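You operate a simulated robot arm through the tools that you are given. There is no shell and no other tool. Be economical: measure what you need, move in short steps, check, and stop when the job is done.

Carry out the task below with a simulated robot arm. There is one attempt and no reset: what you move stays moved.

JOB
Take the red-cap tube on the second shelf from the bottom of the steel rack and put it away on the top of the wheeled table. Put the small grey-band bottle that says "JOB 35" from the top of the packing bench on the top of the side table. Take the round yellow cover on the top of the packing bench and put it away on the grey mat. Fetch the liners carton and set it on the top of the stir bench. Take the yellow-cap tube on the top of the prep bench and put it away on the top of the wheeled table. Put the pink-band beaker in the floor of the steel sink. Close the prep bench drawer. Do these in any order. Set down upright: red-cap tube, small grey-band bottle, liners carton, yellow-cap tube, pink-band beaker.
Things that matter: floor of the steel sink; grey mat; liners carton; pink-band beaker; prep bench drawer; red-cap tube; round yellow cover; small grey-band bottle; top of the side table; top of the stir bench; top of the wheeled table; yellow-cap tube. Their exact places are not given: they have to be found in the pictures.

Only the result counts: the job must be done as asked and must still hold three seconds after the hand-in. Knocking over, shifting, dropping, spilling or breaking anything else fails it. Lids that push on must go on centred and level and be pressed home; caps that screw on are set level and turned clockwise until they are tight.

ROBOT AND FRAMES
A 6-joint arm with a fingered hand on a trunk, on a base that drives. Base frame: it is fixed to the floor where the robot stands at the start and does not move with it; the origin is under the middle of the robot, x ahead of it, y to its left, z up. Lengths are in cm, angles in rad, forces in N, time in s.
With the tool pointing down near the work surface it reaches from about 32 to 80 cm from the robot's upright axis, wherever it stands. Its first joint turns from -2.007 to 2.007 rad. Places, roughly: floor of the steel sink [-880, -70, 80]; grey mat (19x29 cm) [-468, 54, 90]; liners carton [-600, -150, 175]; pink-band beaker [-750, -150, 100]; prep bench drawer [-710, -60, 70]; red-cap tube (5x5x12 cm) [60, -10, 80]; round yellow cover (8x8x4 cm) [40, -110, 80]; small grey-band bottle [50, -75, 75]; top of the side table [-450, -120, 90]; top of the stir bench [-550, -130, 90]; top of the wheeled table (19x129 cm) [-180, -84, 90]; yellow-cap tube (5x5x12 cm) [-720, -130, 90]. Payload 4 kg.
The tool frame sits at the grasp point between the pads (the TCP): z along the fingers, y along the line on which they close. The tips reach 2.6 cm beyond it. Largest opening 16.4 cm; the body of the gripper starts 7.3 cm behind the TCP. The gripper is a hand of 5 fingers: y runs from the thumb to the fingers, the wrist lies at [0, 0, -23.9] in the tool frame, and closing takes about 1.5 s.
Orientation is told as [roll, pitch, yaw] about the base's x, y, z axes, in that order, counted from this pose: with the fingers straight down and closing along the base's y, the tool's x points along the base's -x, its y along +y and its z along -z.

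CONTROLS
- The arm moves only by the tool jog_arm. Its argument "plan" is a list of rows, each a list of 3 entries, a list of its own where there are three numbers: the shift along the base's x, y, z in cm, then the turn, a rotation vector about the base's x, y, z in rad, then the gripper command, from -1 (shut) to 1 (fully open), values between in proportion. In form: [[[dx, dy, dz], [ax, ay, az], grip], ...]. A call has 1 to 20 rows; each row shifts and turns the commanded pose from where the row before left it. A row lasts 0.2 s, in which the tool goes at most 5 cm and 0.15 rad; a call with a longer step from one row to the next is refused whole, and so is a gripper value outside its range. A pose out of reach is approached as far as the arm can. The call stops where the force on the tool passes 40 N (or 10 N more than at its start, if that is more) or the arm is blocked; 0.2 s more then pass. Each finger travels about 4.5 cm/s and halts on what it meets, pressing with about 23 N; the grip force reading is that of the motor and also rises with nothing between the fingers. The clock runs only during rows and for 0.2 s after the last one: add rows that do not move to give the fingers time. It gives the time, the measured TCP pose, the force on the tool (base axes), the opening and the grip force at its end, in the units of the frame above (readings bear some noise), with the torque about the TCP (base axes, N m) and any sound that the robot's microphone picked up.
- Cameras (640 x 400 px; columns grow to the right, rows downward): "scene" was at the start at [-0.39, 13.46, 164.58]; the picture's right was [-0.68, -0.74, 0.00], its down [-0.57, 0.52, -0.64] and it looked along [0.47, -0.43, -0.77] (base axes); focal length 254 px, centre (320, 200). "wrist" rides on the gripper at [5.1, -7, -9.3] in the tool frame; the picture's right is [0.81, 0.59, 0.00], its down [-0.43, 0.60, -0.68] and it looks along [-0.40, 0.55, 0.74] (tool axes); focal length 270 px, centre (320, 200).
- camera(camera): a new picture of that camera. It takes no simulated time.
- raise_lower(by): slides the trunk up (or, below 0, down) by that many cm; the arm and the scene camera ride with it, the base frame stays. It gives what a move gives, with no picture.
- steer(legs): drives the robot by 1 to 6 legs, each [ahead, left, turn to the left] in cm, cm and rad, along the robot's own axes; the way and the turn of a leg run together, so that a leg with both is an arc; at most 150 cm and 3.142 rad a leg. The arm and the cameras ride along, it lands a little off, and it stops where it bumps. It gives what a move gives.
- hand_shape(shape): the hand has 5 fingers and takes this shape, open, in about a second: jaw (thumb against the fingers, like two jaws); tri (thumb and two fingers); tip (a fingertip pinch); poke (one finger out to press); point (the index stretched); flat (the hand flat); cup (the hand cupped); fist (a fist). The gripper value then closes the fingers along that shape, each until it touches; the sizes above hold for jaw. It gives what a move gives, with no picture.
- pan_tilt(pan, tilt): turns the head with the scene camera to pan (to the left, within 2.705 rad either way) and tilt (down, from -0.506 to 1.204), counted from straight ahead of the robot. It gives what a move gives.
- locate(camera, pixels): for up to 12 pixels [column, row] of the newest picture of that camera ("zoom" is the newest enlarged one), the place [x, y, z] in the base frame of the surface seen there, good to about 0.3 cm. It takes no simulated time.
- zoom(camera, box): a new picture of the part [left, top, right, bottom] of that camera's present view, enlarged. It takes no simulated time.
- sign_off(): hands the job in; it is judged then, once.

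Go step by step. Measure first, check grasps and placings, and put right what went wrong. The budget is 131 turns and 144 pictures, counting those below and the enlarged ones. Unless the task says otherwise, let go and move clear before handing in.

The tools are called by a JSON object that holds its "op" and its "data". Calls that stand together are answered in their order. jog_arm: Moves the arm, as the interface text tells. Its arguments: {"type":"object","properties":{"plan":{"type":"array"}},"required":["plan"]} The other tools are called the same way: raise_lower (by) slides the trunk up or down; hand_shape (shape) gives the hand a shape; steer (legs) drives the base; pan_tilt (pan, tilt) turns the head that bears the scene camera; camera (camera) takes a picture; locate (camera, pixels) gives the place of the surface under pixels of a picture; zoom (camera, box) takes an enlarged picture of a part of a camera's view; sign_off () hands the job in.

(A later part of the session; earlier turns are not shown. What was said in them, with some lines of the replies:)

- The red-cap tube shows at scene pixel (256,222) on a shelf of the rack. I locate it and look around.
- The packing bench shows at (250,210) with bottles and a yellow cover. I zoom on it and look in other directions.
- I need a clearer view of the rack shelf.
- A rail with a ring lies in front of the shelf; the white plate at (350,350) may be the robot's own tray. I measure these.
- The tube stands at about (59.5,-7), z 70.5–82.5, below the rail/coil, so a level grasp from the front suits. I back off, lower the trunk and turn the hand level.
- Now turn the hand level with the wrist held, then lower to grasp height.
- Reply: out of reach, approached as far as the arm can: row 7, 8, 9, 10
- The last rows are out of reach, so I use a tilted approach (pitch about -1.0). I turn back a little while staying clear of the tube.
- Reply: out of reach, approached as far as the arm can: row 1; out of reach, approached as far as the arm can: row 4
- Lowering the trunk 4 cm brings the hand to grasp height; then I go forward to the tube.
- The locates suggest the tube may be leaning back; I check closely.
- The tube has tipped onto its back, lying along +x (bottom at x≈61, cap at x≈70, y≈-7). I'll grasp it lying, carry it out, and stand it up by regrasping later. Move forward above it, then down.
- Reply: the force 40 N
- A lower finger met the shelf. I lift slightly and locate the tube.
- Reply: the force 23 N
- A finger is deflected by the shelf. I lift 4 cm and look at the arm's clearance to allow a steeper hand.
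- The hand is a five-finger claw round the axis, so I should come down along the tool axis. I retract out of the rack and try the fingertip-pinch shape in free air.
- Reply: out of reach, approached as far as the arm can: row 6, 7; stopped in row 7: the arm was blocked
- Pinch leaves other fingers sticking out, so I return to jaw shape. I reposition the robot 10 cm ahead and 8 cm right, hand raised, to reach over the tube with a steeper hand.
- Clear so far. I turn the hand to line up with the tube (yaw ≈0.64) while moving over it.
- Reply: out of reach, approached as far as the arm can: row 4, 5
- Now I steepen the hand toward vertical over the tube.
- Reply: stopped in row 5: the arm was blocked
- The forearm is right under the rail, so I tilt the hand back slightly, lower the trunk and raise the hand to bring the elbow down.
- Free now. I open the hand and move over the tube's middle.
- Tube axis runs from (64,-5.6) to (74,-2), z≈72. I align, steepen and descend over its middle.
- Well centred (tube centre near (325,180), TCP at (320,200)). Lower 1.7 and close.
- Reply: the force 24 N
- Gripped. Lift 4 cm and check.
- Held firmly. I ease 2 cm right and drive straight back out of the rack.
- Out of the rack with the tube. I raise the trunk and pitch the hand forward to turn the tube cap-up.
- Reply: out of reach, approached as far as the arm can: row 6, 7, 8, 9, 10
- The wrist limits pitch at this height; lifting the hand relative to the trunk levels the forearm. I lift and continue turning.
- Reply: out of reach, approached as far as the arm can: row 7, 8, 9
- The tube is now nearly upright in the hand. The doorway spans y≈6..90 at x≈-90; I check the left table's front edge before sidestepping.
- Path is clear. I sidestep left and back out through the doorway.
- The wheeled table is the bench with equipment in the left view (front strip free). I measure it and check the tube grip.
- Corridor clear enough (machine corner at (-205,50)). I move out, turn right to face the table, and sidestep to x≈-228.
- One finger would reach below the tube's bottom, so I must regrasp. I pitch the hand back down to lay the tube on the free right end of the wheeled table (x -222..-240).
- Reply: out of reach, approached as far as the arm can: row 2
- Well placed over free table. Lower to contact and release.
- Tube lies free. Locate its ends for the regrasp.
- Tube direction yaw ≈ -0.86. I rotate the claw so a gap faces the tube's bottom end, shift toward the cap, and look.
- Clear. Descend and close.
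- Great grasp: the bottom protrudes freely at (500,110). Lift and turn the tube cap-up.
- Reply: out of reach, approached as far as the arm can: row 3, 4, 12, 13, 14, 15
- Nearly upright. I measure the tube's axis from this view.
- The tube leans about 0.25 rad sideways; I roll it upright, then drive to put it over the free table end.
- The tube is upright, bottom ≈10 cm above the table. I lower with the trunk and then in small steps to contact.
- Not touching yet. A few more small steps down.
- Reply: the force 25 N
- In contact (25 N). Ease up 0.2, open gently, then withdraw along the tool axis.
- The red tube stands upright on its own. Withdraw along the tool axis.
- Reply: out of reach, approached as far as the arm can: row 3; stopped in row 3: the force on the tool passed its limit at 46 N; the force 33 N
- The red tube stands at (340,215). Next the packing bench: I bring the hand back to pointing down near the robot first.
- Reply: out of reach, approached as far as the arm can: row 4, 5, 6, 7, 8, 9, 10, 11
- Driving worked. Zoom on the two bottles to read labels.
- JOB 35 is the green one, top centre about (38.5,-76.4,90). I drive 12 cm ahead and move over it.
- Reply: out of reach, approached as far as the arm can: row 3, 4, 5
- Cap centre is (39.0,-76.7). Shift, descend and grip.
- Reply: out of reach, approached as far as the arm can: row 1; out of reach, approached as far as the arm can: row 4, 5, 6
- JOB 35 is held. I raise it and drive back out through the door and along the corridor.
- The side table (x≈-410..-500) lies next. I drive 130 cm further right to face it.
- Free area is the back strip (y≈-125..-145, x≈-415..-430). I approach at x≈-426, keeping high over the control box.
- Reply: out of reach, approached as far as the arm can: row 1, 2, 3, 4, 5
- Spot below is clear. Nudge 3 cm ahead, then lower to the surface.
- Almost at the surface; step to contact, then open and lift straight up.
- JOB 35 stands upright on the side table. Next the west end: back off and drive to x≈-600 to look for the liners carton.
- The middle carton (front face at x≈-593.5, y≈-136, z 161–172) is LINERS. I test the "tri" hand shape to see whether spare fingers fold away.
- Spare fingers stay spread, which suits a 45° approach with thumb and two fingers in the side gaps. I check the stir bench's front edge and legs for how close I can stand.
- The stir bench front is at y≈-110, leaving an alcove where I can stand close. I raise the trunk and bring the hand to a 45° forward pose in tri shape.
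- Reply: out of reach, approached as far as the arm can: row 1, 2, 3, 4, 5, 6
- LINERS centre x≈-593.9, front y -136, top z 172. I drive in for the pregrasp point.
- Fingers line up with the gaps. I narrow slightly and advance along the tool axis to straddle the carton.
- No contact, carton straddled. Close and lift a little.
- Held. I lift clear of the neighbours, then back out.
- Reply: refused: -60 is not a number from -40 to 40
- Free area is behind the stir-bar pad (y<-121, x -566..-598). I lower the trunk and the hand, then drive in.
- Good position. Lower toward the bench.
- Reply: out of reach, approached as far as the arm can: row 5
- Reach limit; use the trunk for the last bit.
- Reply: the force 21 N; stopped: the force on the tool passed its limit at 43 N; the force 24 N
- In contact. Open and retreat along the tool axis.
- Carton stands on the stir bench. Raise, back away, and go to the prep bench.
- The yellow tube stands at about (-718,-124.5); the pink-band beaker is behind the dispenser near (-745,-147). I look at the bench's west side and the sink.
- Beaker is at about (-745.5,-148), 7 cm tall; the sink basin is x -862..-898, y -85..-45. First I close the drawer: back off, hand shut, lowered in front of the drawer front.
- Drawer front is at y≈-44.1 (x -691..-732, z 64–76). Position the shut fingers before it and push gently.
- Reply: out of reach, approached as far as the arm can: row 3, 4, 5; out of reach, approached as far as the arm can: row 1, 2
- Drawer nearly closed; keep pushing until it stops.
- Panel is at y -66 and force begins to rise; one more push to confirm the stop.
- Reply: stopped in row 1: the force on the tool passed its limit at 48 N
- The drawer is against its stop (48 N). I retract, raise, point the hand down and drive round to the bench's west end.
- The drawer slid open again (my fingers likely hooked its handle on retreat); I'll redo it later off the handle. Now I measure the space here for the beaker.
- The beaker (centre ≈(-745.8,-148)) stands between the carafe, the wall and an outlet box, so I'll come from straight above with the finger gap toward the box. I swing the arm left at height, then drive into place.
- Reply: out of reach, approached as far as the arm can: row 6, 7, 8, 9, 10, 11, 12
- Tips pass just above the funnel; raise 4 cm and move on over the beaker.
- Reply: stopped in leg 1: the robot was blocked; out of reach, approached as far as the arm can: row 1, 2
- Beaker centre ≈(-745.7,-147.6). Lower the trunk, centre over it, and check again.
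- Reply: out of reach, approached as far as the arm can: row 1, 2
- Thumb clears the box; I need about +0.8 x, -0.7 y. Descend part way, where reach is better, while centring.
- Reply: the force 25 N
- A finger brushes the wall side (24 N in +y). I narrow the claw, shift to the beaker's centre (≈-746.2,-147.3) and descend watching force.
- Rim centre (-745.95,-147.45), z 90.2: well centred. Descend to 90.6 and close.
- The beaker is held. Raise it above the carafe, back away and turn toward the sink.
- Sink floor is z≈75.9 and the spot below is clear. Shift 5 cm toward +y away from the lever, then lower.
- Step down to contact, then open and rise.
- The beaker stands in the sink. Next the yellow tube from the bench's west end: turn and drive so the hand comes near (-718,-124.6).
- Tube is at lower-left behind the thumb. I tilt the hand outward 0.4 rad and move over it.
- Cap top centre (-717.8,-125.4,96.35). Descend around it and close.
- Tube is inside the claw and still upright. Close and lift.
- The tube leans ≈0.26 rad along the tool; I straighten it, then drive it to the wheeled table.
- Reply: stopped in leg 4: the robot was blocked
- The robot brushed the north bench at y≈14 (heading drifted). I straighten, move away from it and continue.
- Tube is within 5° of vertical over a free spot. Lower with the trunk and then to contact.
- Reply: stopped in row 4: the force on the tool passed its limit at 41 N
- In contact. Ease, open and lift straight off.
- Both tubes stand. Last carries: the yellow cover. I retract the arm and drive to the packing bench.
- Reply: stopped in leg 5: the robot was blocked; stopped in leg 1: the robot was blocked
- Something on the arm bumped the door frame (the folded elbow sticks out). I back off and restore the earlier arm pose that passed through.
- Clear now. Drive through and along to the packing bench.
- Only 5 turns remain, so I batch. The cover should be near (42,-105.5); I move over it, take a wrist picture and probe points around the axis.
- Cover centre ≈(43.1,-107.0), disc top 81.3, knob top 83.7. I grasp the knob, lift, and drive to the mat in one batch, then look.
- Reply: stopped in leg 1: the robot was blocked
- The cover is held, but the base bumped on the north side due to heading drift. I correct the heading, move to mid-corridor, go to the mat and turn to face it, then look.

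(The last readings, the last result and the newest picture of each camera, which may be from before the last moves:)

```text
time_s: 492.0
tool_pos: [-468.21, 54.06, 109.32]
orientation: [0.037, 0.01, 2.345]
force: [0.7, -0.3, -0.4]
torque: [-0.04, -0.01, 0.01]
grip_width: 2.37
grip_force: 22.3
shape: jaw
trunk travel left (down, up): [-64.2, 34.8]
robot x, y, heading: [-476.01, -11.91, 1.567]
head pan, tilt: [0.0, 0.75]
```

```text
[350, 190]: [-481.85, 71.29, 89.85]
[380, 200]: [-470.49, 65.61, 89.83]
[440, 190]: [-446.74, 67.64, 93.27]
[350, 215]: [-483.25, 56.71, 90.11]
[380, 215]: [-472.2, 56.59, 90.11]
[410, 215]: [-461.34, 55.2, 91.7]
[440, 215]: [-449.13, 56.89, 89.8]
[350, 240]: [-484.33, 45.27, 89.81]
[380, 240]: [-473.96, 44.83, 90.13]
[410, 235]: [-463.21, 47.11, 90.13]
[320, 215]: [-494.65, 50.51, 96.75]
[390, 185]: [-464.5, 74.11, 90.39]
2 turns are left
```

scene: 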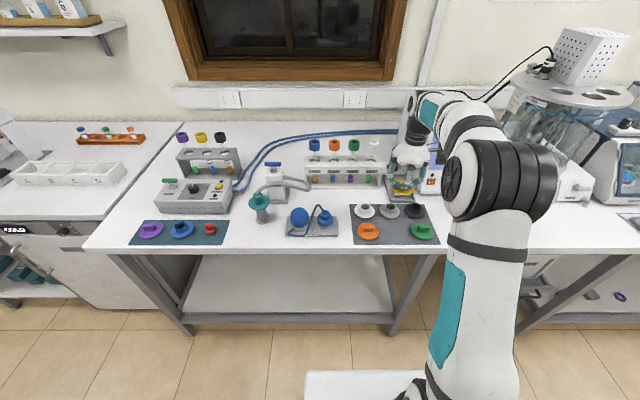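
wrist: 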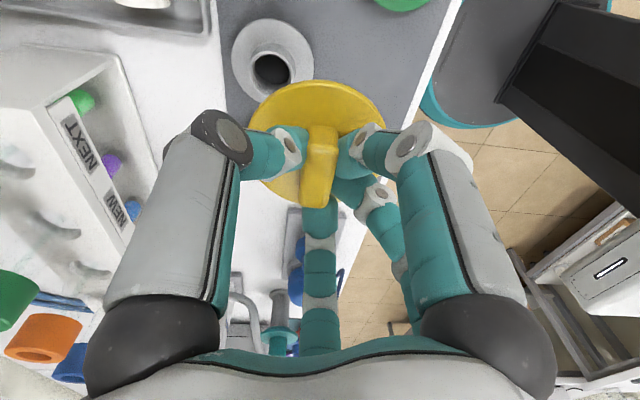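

The mat (x -483..-453, y 44.5..62) has a free spot between the orange and green rings at about (-468.7,49.4). I place the cover there, then go to the drawer and push it shut beside its handle.

{"op": "jog_arm", "data": {"plan": [[[-0.3, -2.3, 0], [0, 0, 0], -1], [[-0.3, -2.4, 0], [0, 0, 0], -1], [[0, 0, -3], [0, 0, 0], -1], [[0, 0, -3], [0, 0, 0], -1], [[0, 0, -3], [0, 0, 0], -1], [[0, 0, -3], [0, 0, 0], -1], [[0, 0, -1], [0, 0, 0], -1], [[0, 0, -0.6], [0, 0, 0], -1], [[0, 0, -0.4], [0, 0, 0], -1], [[0, 0, -0.3], [0, 0, 0], -1], [[0, 0, -0.3], [0, 0, 0], -1], [[0, 0, -0.2], [0, 0, 0], -1]]}}

{"op": "jog_arm", "data": {"plan": [[[0, 0, 0], [0, 0, 0], -0.7], [[0, 0, 0], [0, 0, 0], -0.5], [[0, 0, 0], [0, 0, 0], -0.3], [[0, 0, 0], [0, 0, 0], -0.3], [[0, 0, 0], [0, 0, 0], -0.3], [[0, 0, 1], [0, 0, 0], -0.3], [[0, 0, 2], [0, 0, 0], -0.3], [[0, 0, 3], [0, 0, 0], -0.3], [[0, 0, 3], [0, 0, 0], -0.3], [[0, 0, 3], [0, 0, 0], -0.3], [[0, 0, 3], [0, 0, 0], -0.3]]}}

{"op": "zoom", "data": {"camera": "scene", "box": [320, 170, 470, 270]}}

{"op": "steer", "data": {"legs": [[0, 0, 3.14], [-10, 0, 0], [0, -150, 0], [0, -65, 0], [-21, 0, 0]]}}

{"op": "jog_arm", "data": {"plan": [[[0, 0, 0], [0, 0, -0.128], -0.6], [[0, 0, 0], [0, 0, -0.128], -1], [[0, 0, 0], [0, 0, -0.128], -1], [[0, 0, 0], [0, 0, -0.128], -1], [[0, 0, 0], [0, 0, -0.128], -1], [[0, 0, 0], [0, 0, -0.128], -1], [[0, 1.4, 1.3], [-0.137, 0, 0], -1], [[0, 1.4, 1.3], [-0.137, 0, 0], -1], [[0, 1.4, 1.3], [-0.137, 0, 0], -1], [[0, 1.4, 1.3], [-0.137, 0, 0], -1], [[0, 1.4, 1.3], [-0.137, 0, 0], -1], [[0, 1.4, 1.3], [-0.137, 0, 0], -1]]}}

{"op": "raise_lower", "data": {"by": -37}}

{"op": "jog_arm", "data": {"plan": [[[0, 0, -2], [0, 0, 0], -1], [[0, 0, -2], [0, 0, 0], -1], [[0, 0, -2], [0, 0, 0], -1]]}}

{"op": "jog_arm", "data": {"plan": [[[0, -1.4, 0], [0, 0, 0], -1], [[0, -1.4, 0], [0, 0, 0], -1], [[0, -1.4, 0], [0, 0, 0], -1], [[0, -1.4, 0], [0, 0, 0], -1], [[0, -1.4, 0], [0, 0, 0], -1], [[0, -1.4, 0], [0, 0, 0], -1], [[0, -1.4, 0], [0, 0, 0], -1], [[0, -1.4, 0], [0, 0, 0], -1], [[0, -1.4, 0], [0, 0, 0], -1], [[0, -1.4, 0], [0, 0, 0], -1], [[0, -1.4, 0], [0, 0, 0], -1], [[0, -1.4, 0], [0, 0, 0], -1], [[0, -1.4, 0], [0, 0, 0], -1], [[0, -1.4, 0], [0, 0, 0], -1], [[0, -1.4, 0], [0, 0, 0], -1], [[0, -1.4, 0], [0, 0, 0], -1], [[0, -1.4, 0], [0, 0, 0], -1], [[0, -1.4, 0], [0, 0, 0], -1]]}}

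{"op": "jog_arm", "data": {"plan": [[[0, -0.8, 0], [0, 0, 0], -1], [[0, -0.8, 0], [0, 0, 0], -1], [[0, -0.8, 0], [0, 0, 0], -1], [[0, -0.8, 0], [0, 0, 0], -1], [[0, -0.8, 0], [0, 0, 0], -1], [[0, -0.8, 0], [0, 0, 0], -1], [[0, -0.8, 0], [0, 0, 0], -1], [[0, -0.8, 0], [0, 0, 0], -1], [[0, -0.8, 0], [0, 0, 0], -1], [[0, -0.8, 0], [0, 0, 0], -1]]}}

{"op": "camera", "data": {"camera": "scene"}}

{"op": "locate", "data": {"camera": "scene", "pixels": [[320, 170], [340, 170], [360, 170], [380, 170], [320, 185], [340, 185], [360, 185], [380, 185], [320, 200], [340, 200], [360, 200], [380, 200]]}}

```text
time_s: 494.6
tool_pos: [-468.78, 49.31, 94.56]
orientation: [0.036, 0.01, 2.345]
force: [0.2, 0.3, 0.9]
torque: [0.0, -0.06, 0.01]
grip_width: 2.36
grip_force: 23.1
shape: jaw
trunk travel left (down, up): [-64.2, 34.8]
robot x, y, heading: [-475.84, -11.78, 1.572]
head pan, tilt: [0.0, 0.75]
```

```text
time_s: 497.0
tool_pos: [-468.91, 49.51, 109.38]
orientation: [0.035, 0.011, 2.345]
force: [-1.0, 0.0, 0.1]
torque: [-0.01, 0.0, 0.01]
grip_width: 5.7
grip_force: 0.1
shape: jaw
trunk travel left (down, up): [-64.2, 34.8]
robot x, y, heading: [-475.95, -11.77, 1.571]
head pan, tilt: [0.0, 0.75]
```

```text
4.00 times, centred on (395, 220) of scene
```

zoom: 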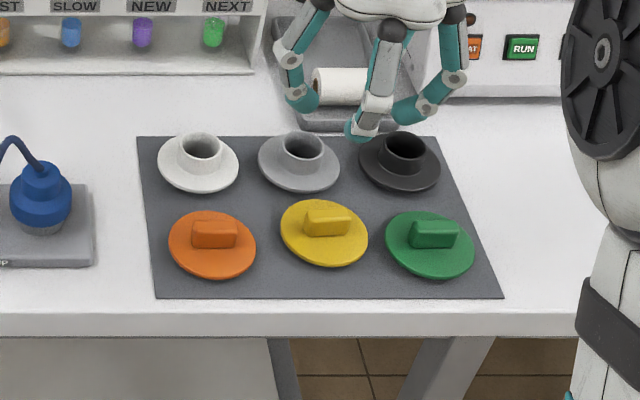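

```text
time_s: 517.0
tool_pos: [-697.86, -43.06, 109.34]
orientation: [0.035, 0.011, -0.788]
force: [-0.7, 0.7, -0.4]
torque: [-0.01, -0.01, 0.01]
grip_width: 5.69
grip_force: 0.0
shape: jaw
trunk travel left (down, up): [-64.2, 34.8]
robot x, y, heading: [-691.17, 17.65, -1.562]
head pan, tilt: [0.0, 0.75]
```

```text
time_s: 519.6
tool_pos: [-698.11, -35.61, 116.8]
orientation: [0.019, -0.81, -1.548]
force: [-0.8, 1.5, -0.8]
torque: [0.03, 0.01, 0.02]
grip_width: 0.0
grip_force: 22.9
shape: jaw
out of reach, approached as far as the arm can: row 12
trunk travel left (down, up): [-64.2, 34.8]
robot x, y, heading: [-691.0, 17.77, -1.561]
head pan, tilt: [0.0, 0.75]
```

```text
time_s: 522.8
tool_pos: [-695.85, -26.64, 69.34]
orientation: [0.112, -0.53, -1.608]
force: [-0.4, 0.5, 0.0]
torque: [-0.06, -0.01, -0.02]
grip_width: 0.01
grip_force: 22.5
shape: jaw
trunk travel left (down, up): [-30.3, 68.7]
robot x, y, heading: [-691.17, 18.29, -1.56]
head pan, tilt: [0.0, 0.75]
stopped: the arm was blocked; the commanded pose is now the measured one
```

```text
time_s: 523.6
tool_pos: [-696.34, -28.3, 63.62]
orientation: [0.105, -0.543, -1.604]
force: [0.5, -0.3, 0.6]
torque: [-0.01, 0.0, -0.01]
grip_width: 0.0
grip_force: 22.8
shape: jaw
out of reach, approached as far as the arm can: row 2, 3
trunk travel left (down, up): [-30.3, 68.7]
robot x, y, heading: [-691.03, 17.95, -1.56]
head pan, tilt: [0.0, 0.75]
```

```text
time_s: 527.4
tool_pos: [-695.97, -53.34, 63.76]
orientation: [0.108, -0.545, -1.604]
force: [-1.0, -0.2, -0.4]
torque: [-0.03, 0.02, 0.0]
grip_width: 0.0
grip_force: 23.4
shape: jaw
trunk travel left (down, up): [-30.3, 68.7]
robot x, y, heading: [-690.95, 18.05, -1.562]
head pan, tilt: [0.0, 0.75]
```

```text
time_s: 529.6
tool_pos: [-696.23, -61.37, 63.66]
orientation: [0.109, -0.546, -1.604]
force: [-0.4, 0.2, -0.1]
torque: [-0.03, 0.03, -0.02]
grip_width: 0.02
grip_force: 22.7
shape: jaw
trunk travel left (down, up): [-30.3, 68.7]
robot x, y, heading: [-691.1, 17.97, -1.562]
head pan, tilt: [0.0, 0.75]
```

```text
4 pictures are left
```

scene: 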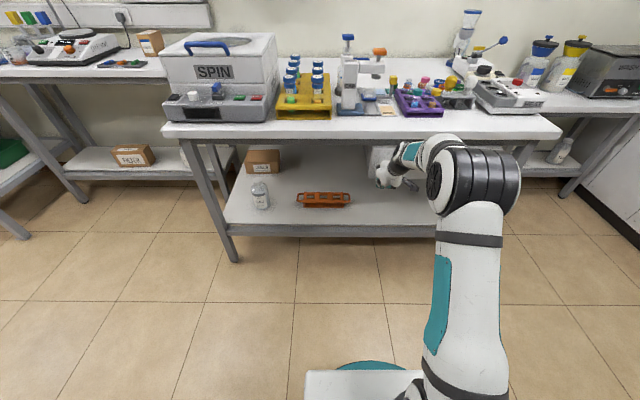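

```text
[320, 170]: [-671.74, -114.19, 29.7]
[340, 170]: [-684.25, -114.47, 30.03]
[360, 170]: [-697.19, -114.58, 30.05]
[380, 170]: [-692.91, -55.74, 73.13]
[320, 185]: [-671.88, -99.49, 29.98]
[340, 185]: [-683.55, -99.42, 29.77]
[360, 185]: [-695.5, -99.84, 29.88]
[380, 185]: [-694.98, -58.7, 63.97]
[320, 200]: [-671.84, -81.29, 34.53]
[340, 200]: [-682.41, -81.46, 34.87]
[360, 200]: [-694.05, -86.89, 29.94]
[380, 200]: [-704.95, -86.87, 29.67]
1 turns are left
```

The cover lies on the mat in its free spot. My hand came out low at the drawer (z 63.7), so I retreat, lift and tilt to mid-panel height, push it fully shut beside the handle, withdraw, and hand in.

{"op": "jog_arm", "data": {"plan": [[[0, 2.5, 0], [0, 0, 0], -1], [[0, 2.5, 0], [0, 0, 0], -1], [[0, 2.5, 0], [0, 0, 0], -1], [[0, 2.5, 0], [0, 0, 0], -1], [[0, 2.5, 0], [0, 0, 0], -1], [[0, 2.5, 0], [0, 0, 0], -1], [[0, 2.5, 0], [0, 0, 0], -1], [[0, 2.5, 0], [0, 0, 0], -1]]}}

{"op": "jog_arm", "data": {"plan": [[[-0.5, 0, 2.5], [-0.137, 0, 0], -1], [[-0.5, 0, 2.5], [-0.137, 0, 0], -1], [[-0.5, 0, 2.5], [0, 0, 0], -1], [[0, 0, 2.5], [0, 0, 0], -1], [[0, 0, 0], [0, 0, 0], -1]]}}

{"op": "jog_arm", "data": {"plan": [[[0, -1.3, 0], [0, 0, 0], -1], [[0, -1.3, 0], [0, 0, 0], -1], [[0, -1.3, 0], [0, 0, 0], -1], [[0, -1.3, 0], [0, 0, 0], -1], [[0, -1.3, 0], [0, 0, 0], -1], [[0, -1.3, 0], [0, 0, 0], -1], [[0, -1.3, 0], [0, 0, 0], -1], [[0, -1.3, 0], [0, 0, 0], -1], [[0, -1.3, 0], [0, 0, 0], -1], [[0, -1.3, 0], [0, 0, 0], -1], [[0, -1.3, 0], [0, 0, 0], -1], [[0, -1.3, 0], [0, 0, 0], -1], [[0, -1.3, 0], [0, 0, 0], -1], [[0, -1.3, 0], [0, 0, 0], -1], [[0, -1.3, 0], [0, 0, 0], -1], [[0, -1.0, 0], [0, 0, 0], -1]]}}

{"op": "jog_arm", "data": {"plan": [[[0, -0.6, 0], [0, 0, 0], -1], [[0, -0.6, 0], [0, 0, 0], -1], [[0, -0.6, 0], [0, 0, 0], -1], [[0, -0.6, 0], [0, 0, 0], -1], [[0, -0.6, 0], [0, 0, 0], -1], [[0, -0.6, 0], [0, 0, 0], -1], [[0, -0.6, 0], [0, 0, 0], -1]]}}

{"op": "jog_arm", "data": {"plan": [[[0, 2, 0], [0, 0, 0], -1], [[0, 3, 0], [0, 0, 0], -1], [[0, 3, 0], [0, 0, 0], -1], [[0, 3, 0], [0, 0, 0], -1], [[0, 3, 0], [0, 0, 0], -1], [[0, 3, 0], [0, 0, 0], -1]]}}

{"op": "sign_off", "data": {}}

```text
time_s: 531.4
tool_pos: [-696.03, -41.2, 63.58]
orientation: [0.107, -0.544, -1.604]
force: [-0.8, -0.1, -0.4]
torque: [-0.01, 0.0, 0.03]
grip_width: 0.0
grip_force: 23.5
shape: jaw
trunk travel left (down, up): [-30.3, 68.7]
robot x, y, heading: [-690.88, 18.4, -1.559]
head pan, tilt: [0.0, 0.75]
```

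```text
time_s: 532.6
tool_pos: [-697.46, -41.27, 73.74]
orientation: [0.119, -0.819, -1.613]
force: [-0.6, -0.8, 0.6]
torque: [0.01, -0.03, -0.01]
grip_width: 0.01
grip_force: 23.2
shape: jaw
out of reach, approached as far as the arm can: row 2, 3
trunk travel left (down, up): [-30.3, 68.7]
robot x, y, heading: [-690.86, 18.21, -1.565]
head pan, tilt: [0.0, 0.75]
```

```text
time_s: 536.0
tool_pos: [-697.62, -61.85, 73.6]
orientation: [0.119, -0.819, -1.612]
force: [0.1, 0.2, -0.8]
torque: [0.03, -0.03, -0.01]
grip_width: 0.0
grip_force: 23.0
shape: jaw
trunk travel left (down, up): [-30.3, 68.7]
robot x, y, heading: [-690.71, 17.79, -1.568]
head pan, tilt: [0.0, 0.75]
```

```text
time_s: 536.9
tool_pos: [-697.71, -63.45, 73.68]
orientation: [0.122, -0.812, -1.613]
force: [-1.4, 23.1, 4.7]
torque: [0.2, 0.01, 0.04]
grip_width: 0.01
grip_force: 23.0
shape: jaw
trunk travel left (down, up): [-30.3, 68.7]
robot x, y, heading: [-690.68, 18.29, -1.562]
head pan, tilt: [0.0, 0.75]
stopped in row 4: the force on the tool passed its limit at 43 N (the readings are from after the stop); the commanded pose is now the measured one
```

```text
time_s: 538.3
tool_pos: [-697.66, -46.69, 73.61]
orientation: [0.12, -0.813, -1.613]
force: [0.0, 0.6, -1.3]
torque: [0.04, -0.01, 0.0]
grip_width: 0.0
grip_force: 22.4
shape: jaw
trunk travel left (down, up): [-30.3, 68.7]
robot x, y, heading: [-690.87, 18.08, -1.562]
head pan, tilt: [0.0, 0.75]
```

```text
The job is handed in.
```

I handed the job in with all seven parts done, but the drawer was not confirmed by a picture at the end. I pushed it beside its handle until it hit its stop at 43 N, then drew the hand back. An earlier push had slid back open.

- **Placed, seen in pictures:** both tubes are upright on the wheeled table, JOB 35 is upright on the side table, and the cover is on the mat. The liners carton is upright on the stir bench, and the beaker is upright in the sink.
- **Along the way:** I tipped the red-cap tube over on its shelf and stood it up again.
- **Bumps:** the base bumped something near the prep bench's west end, twice on the corridor's north side, and twice at the doorway. I saw nothing knocked over, but I did not check every spot.
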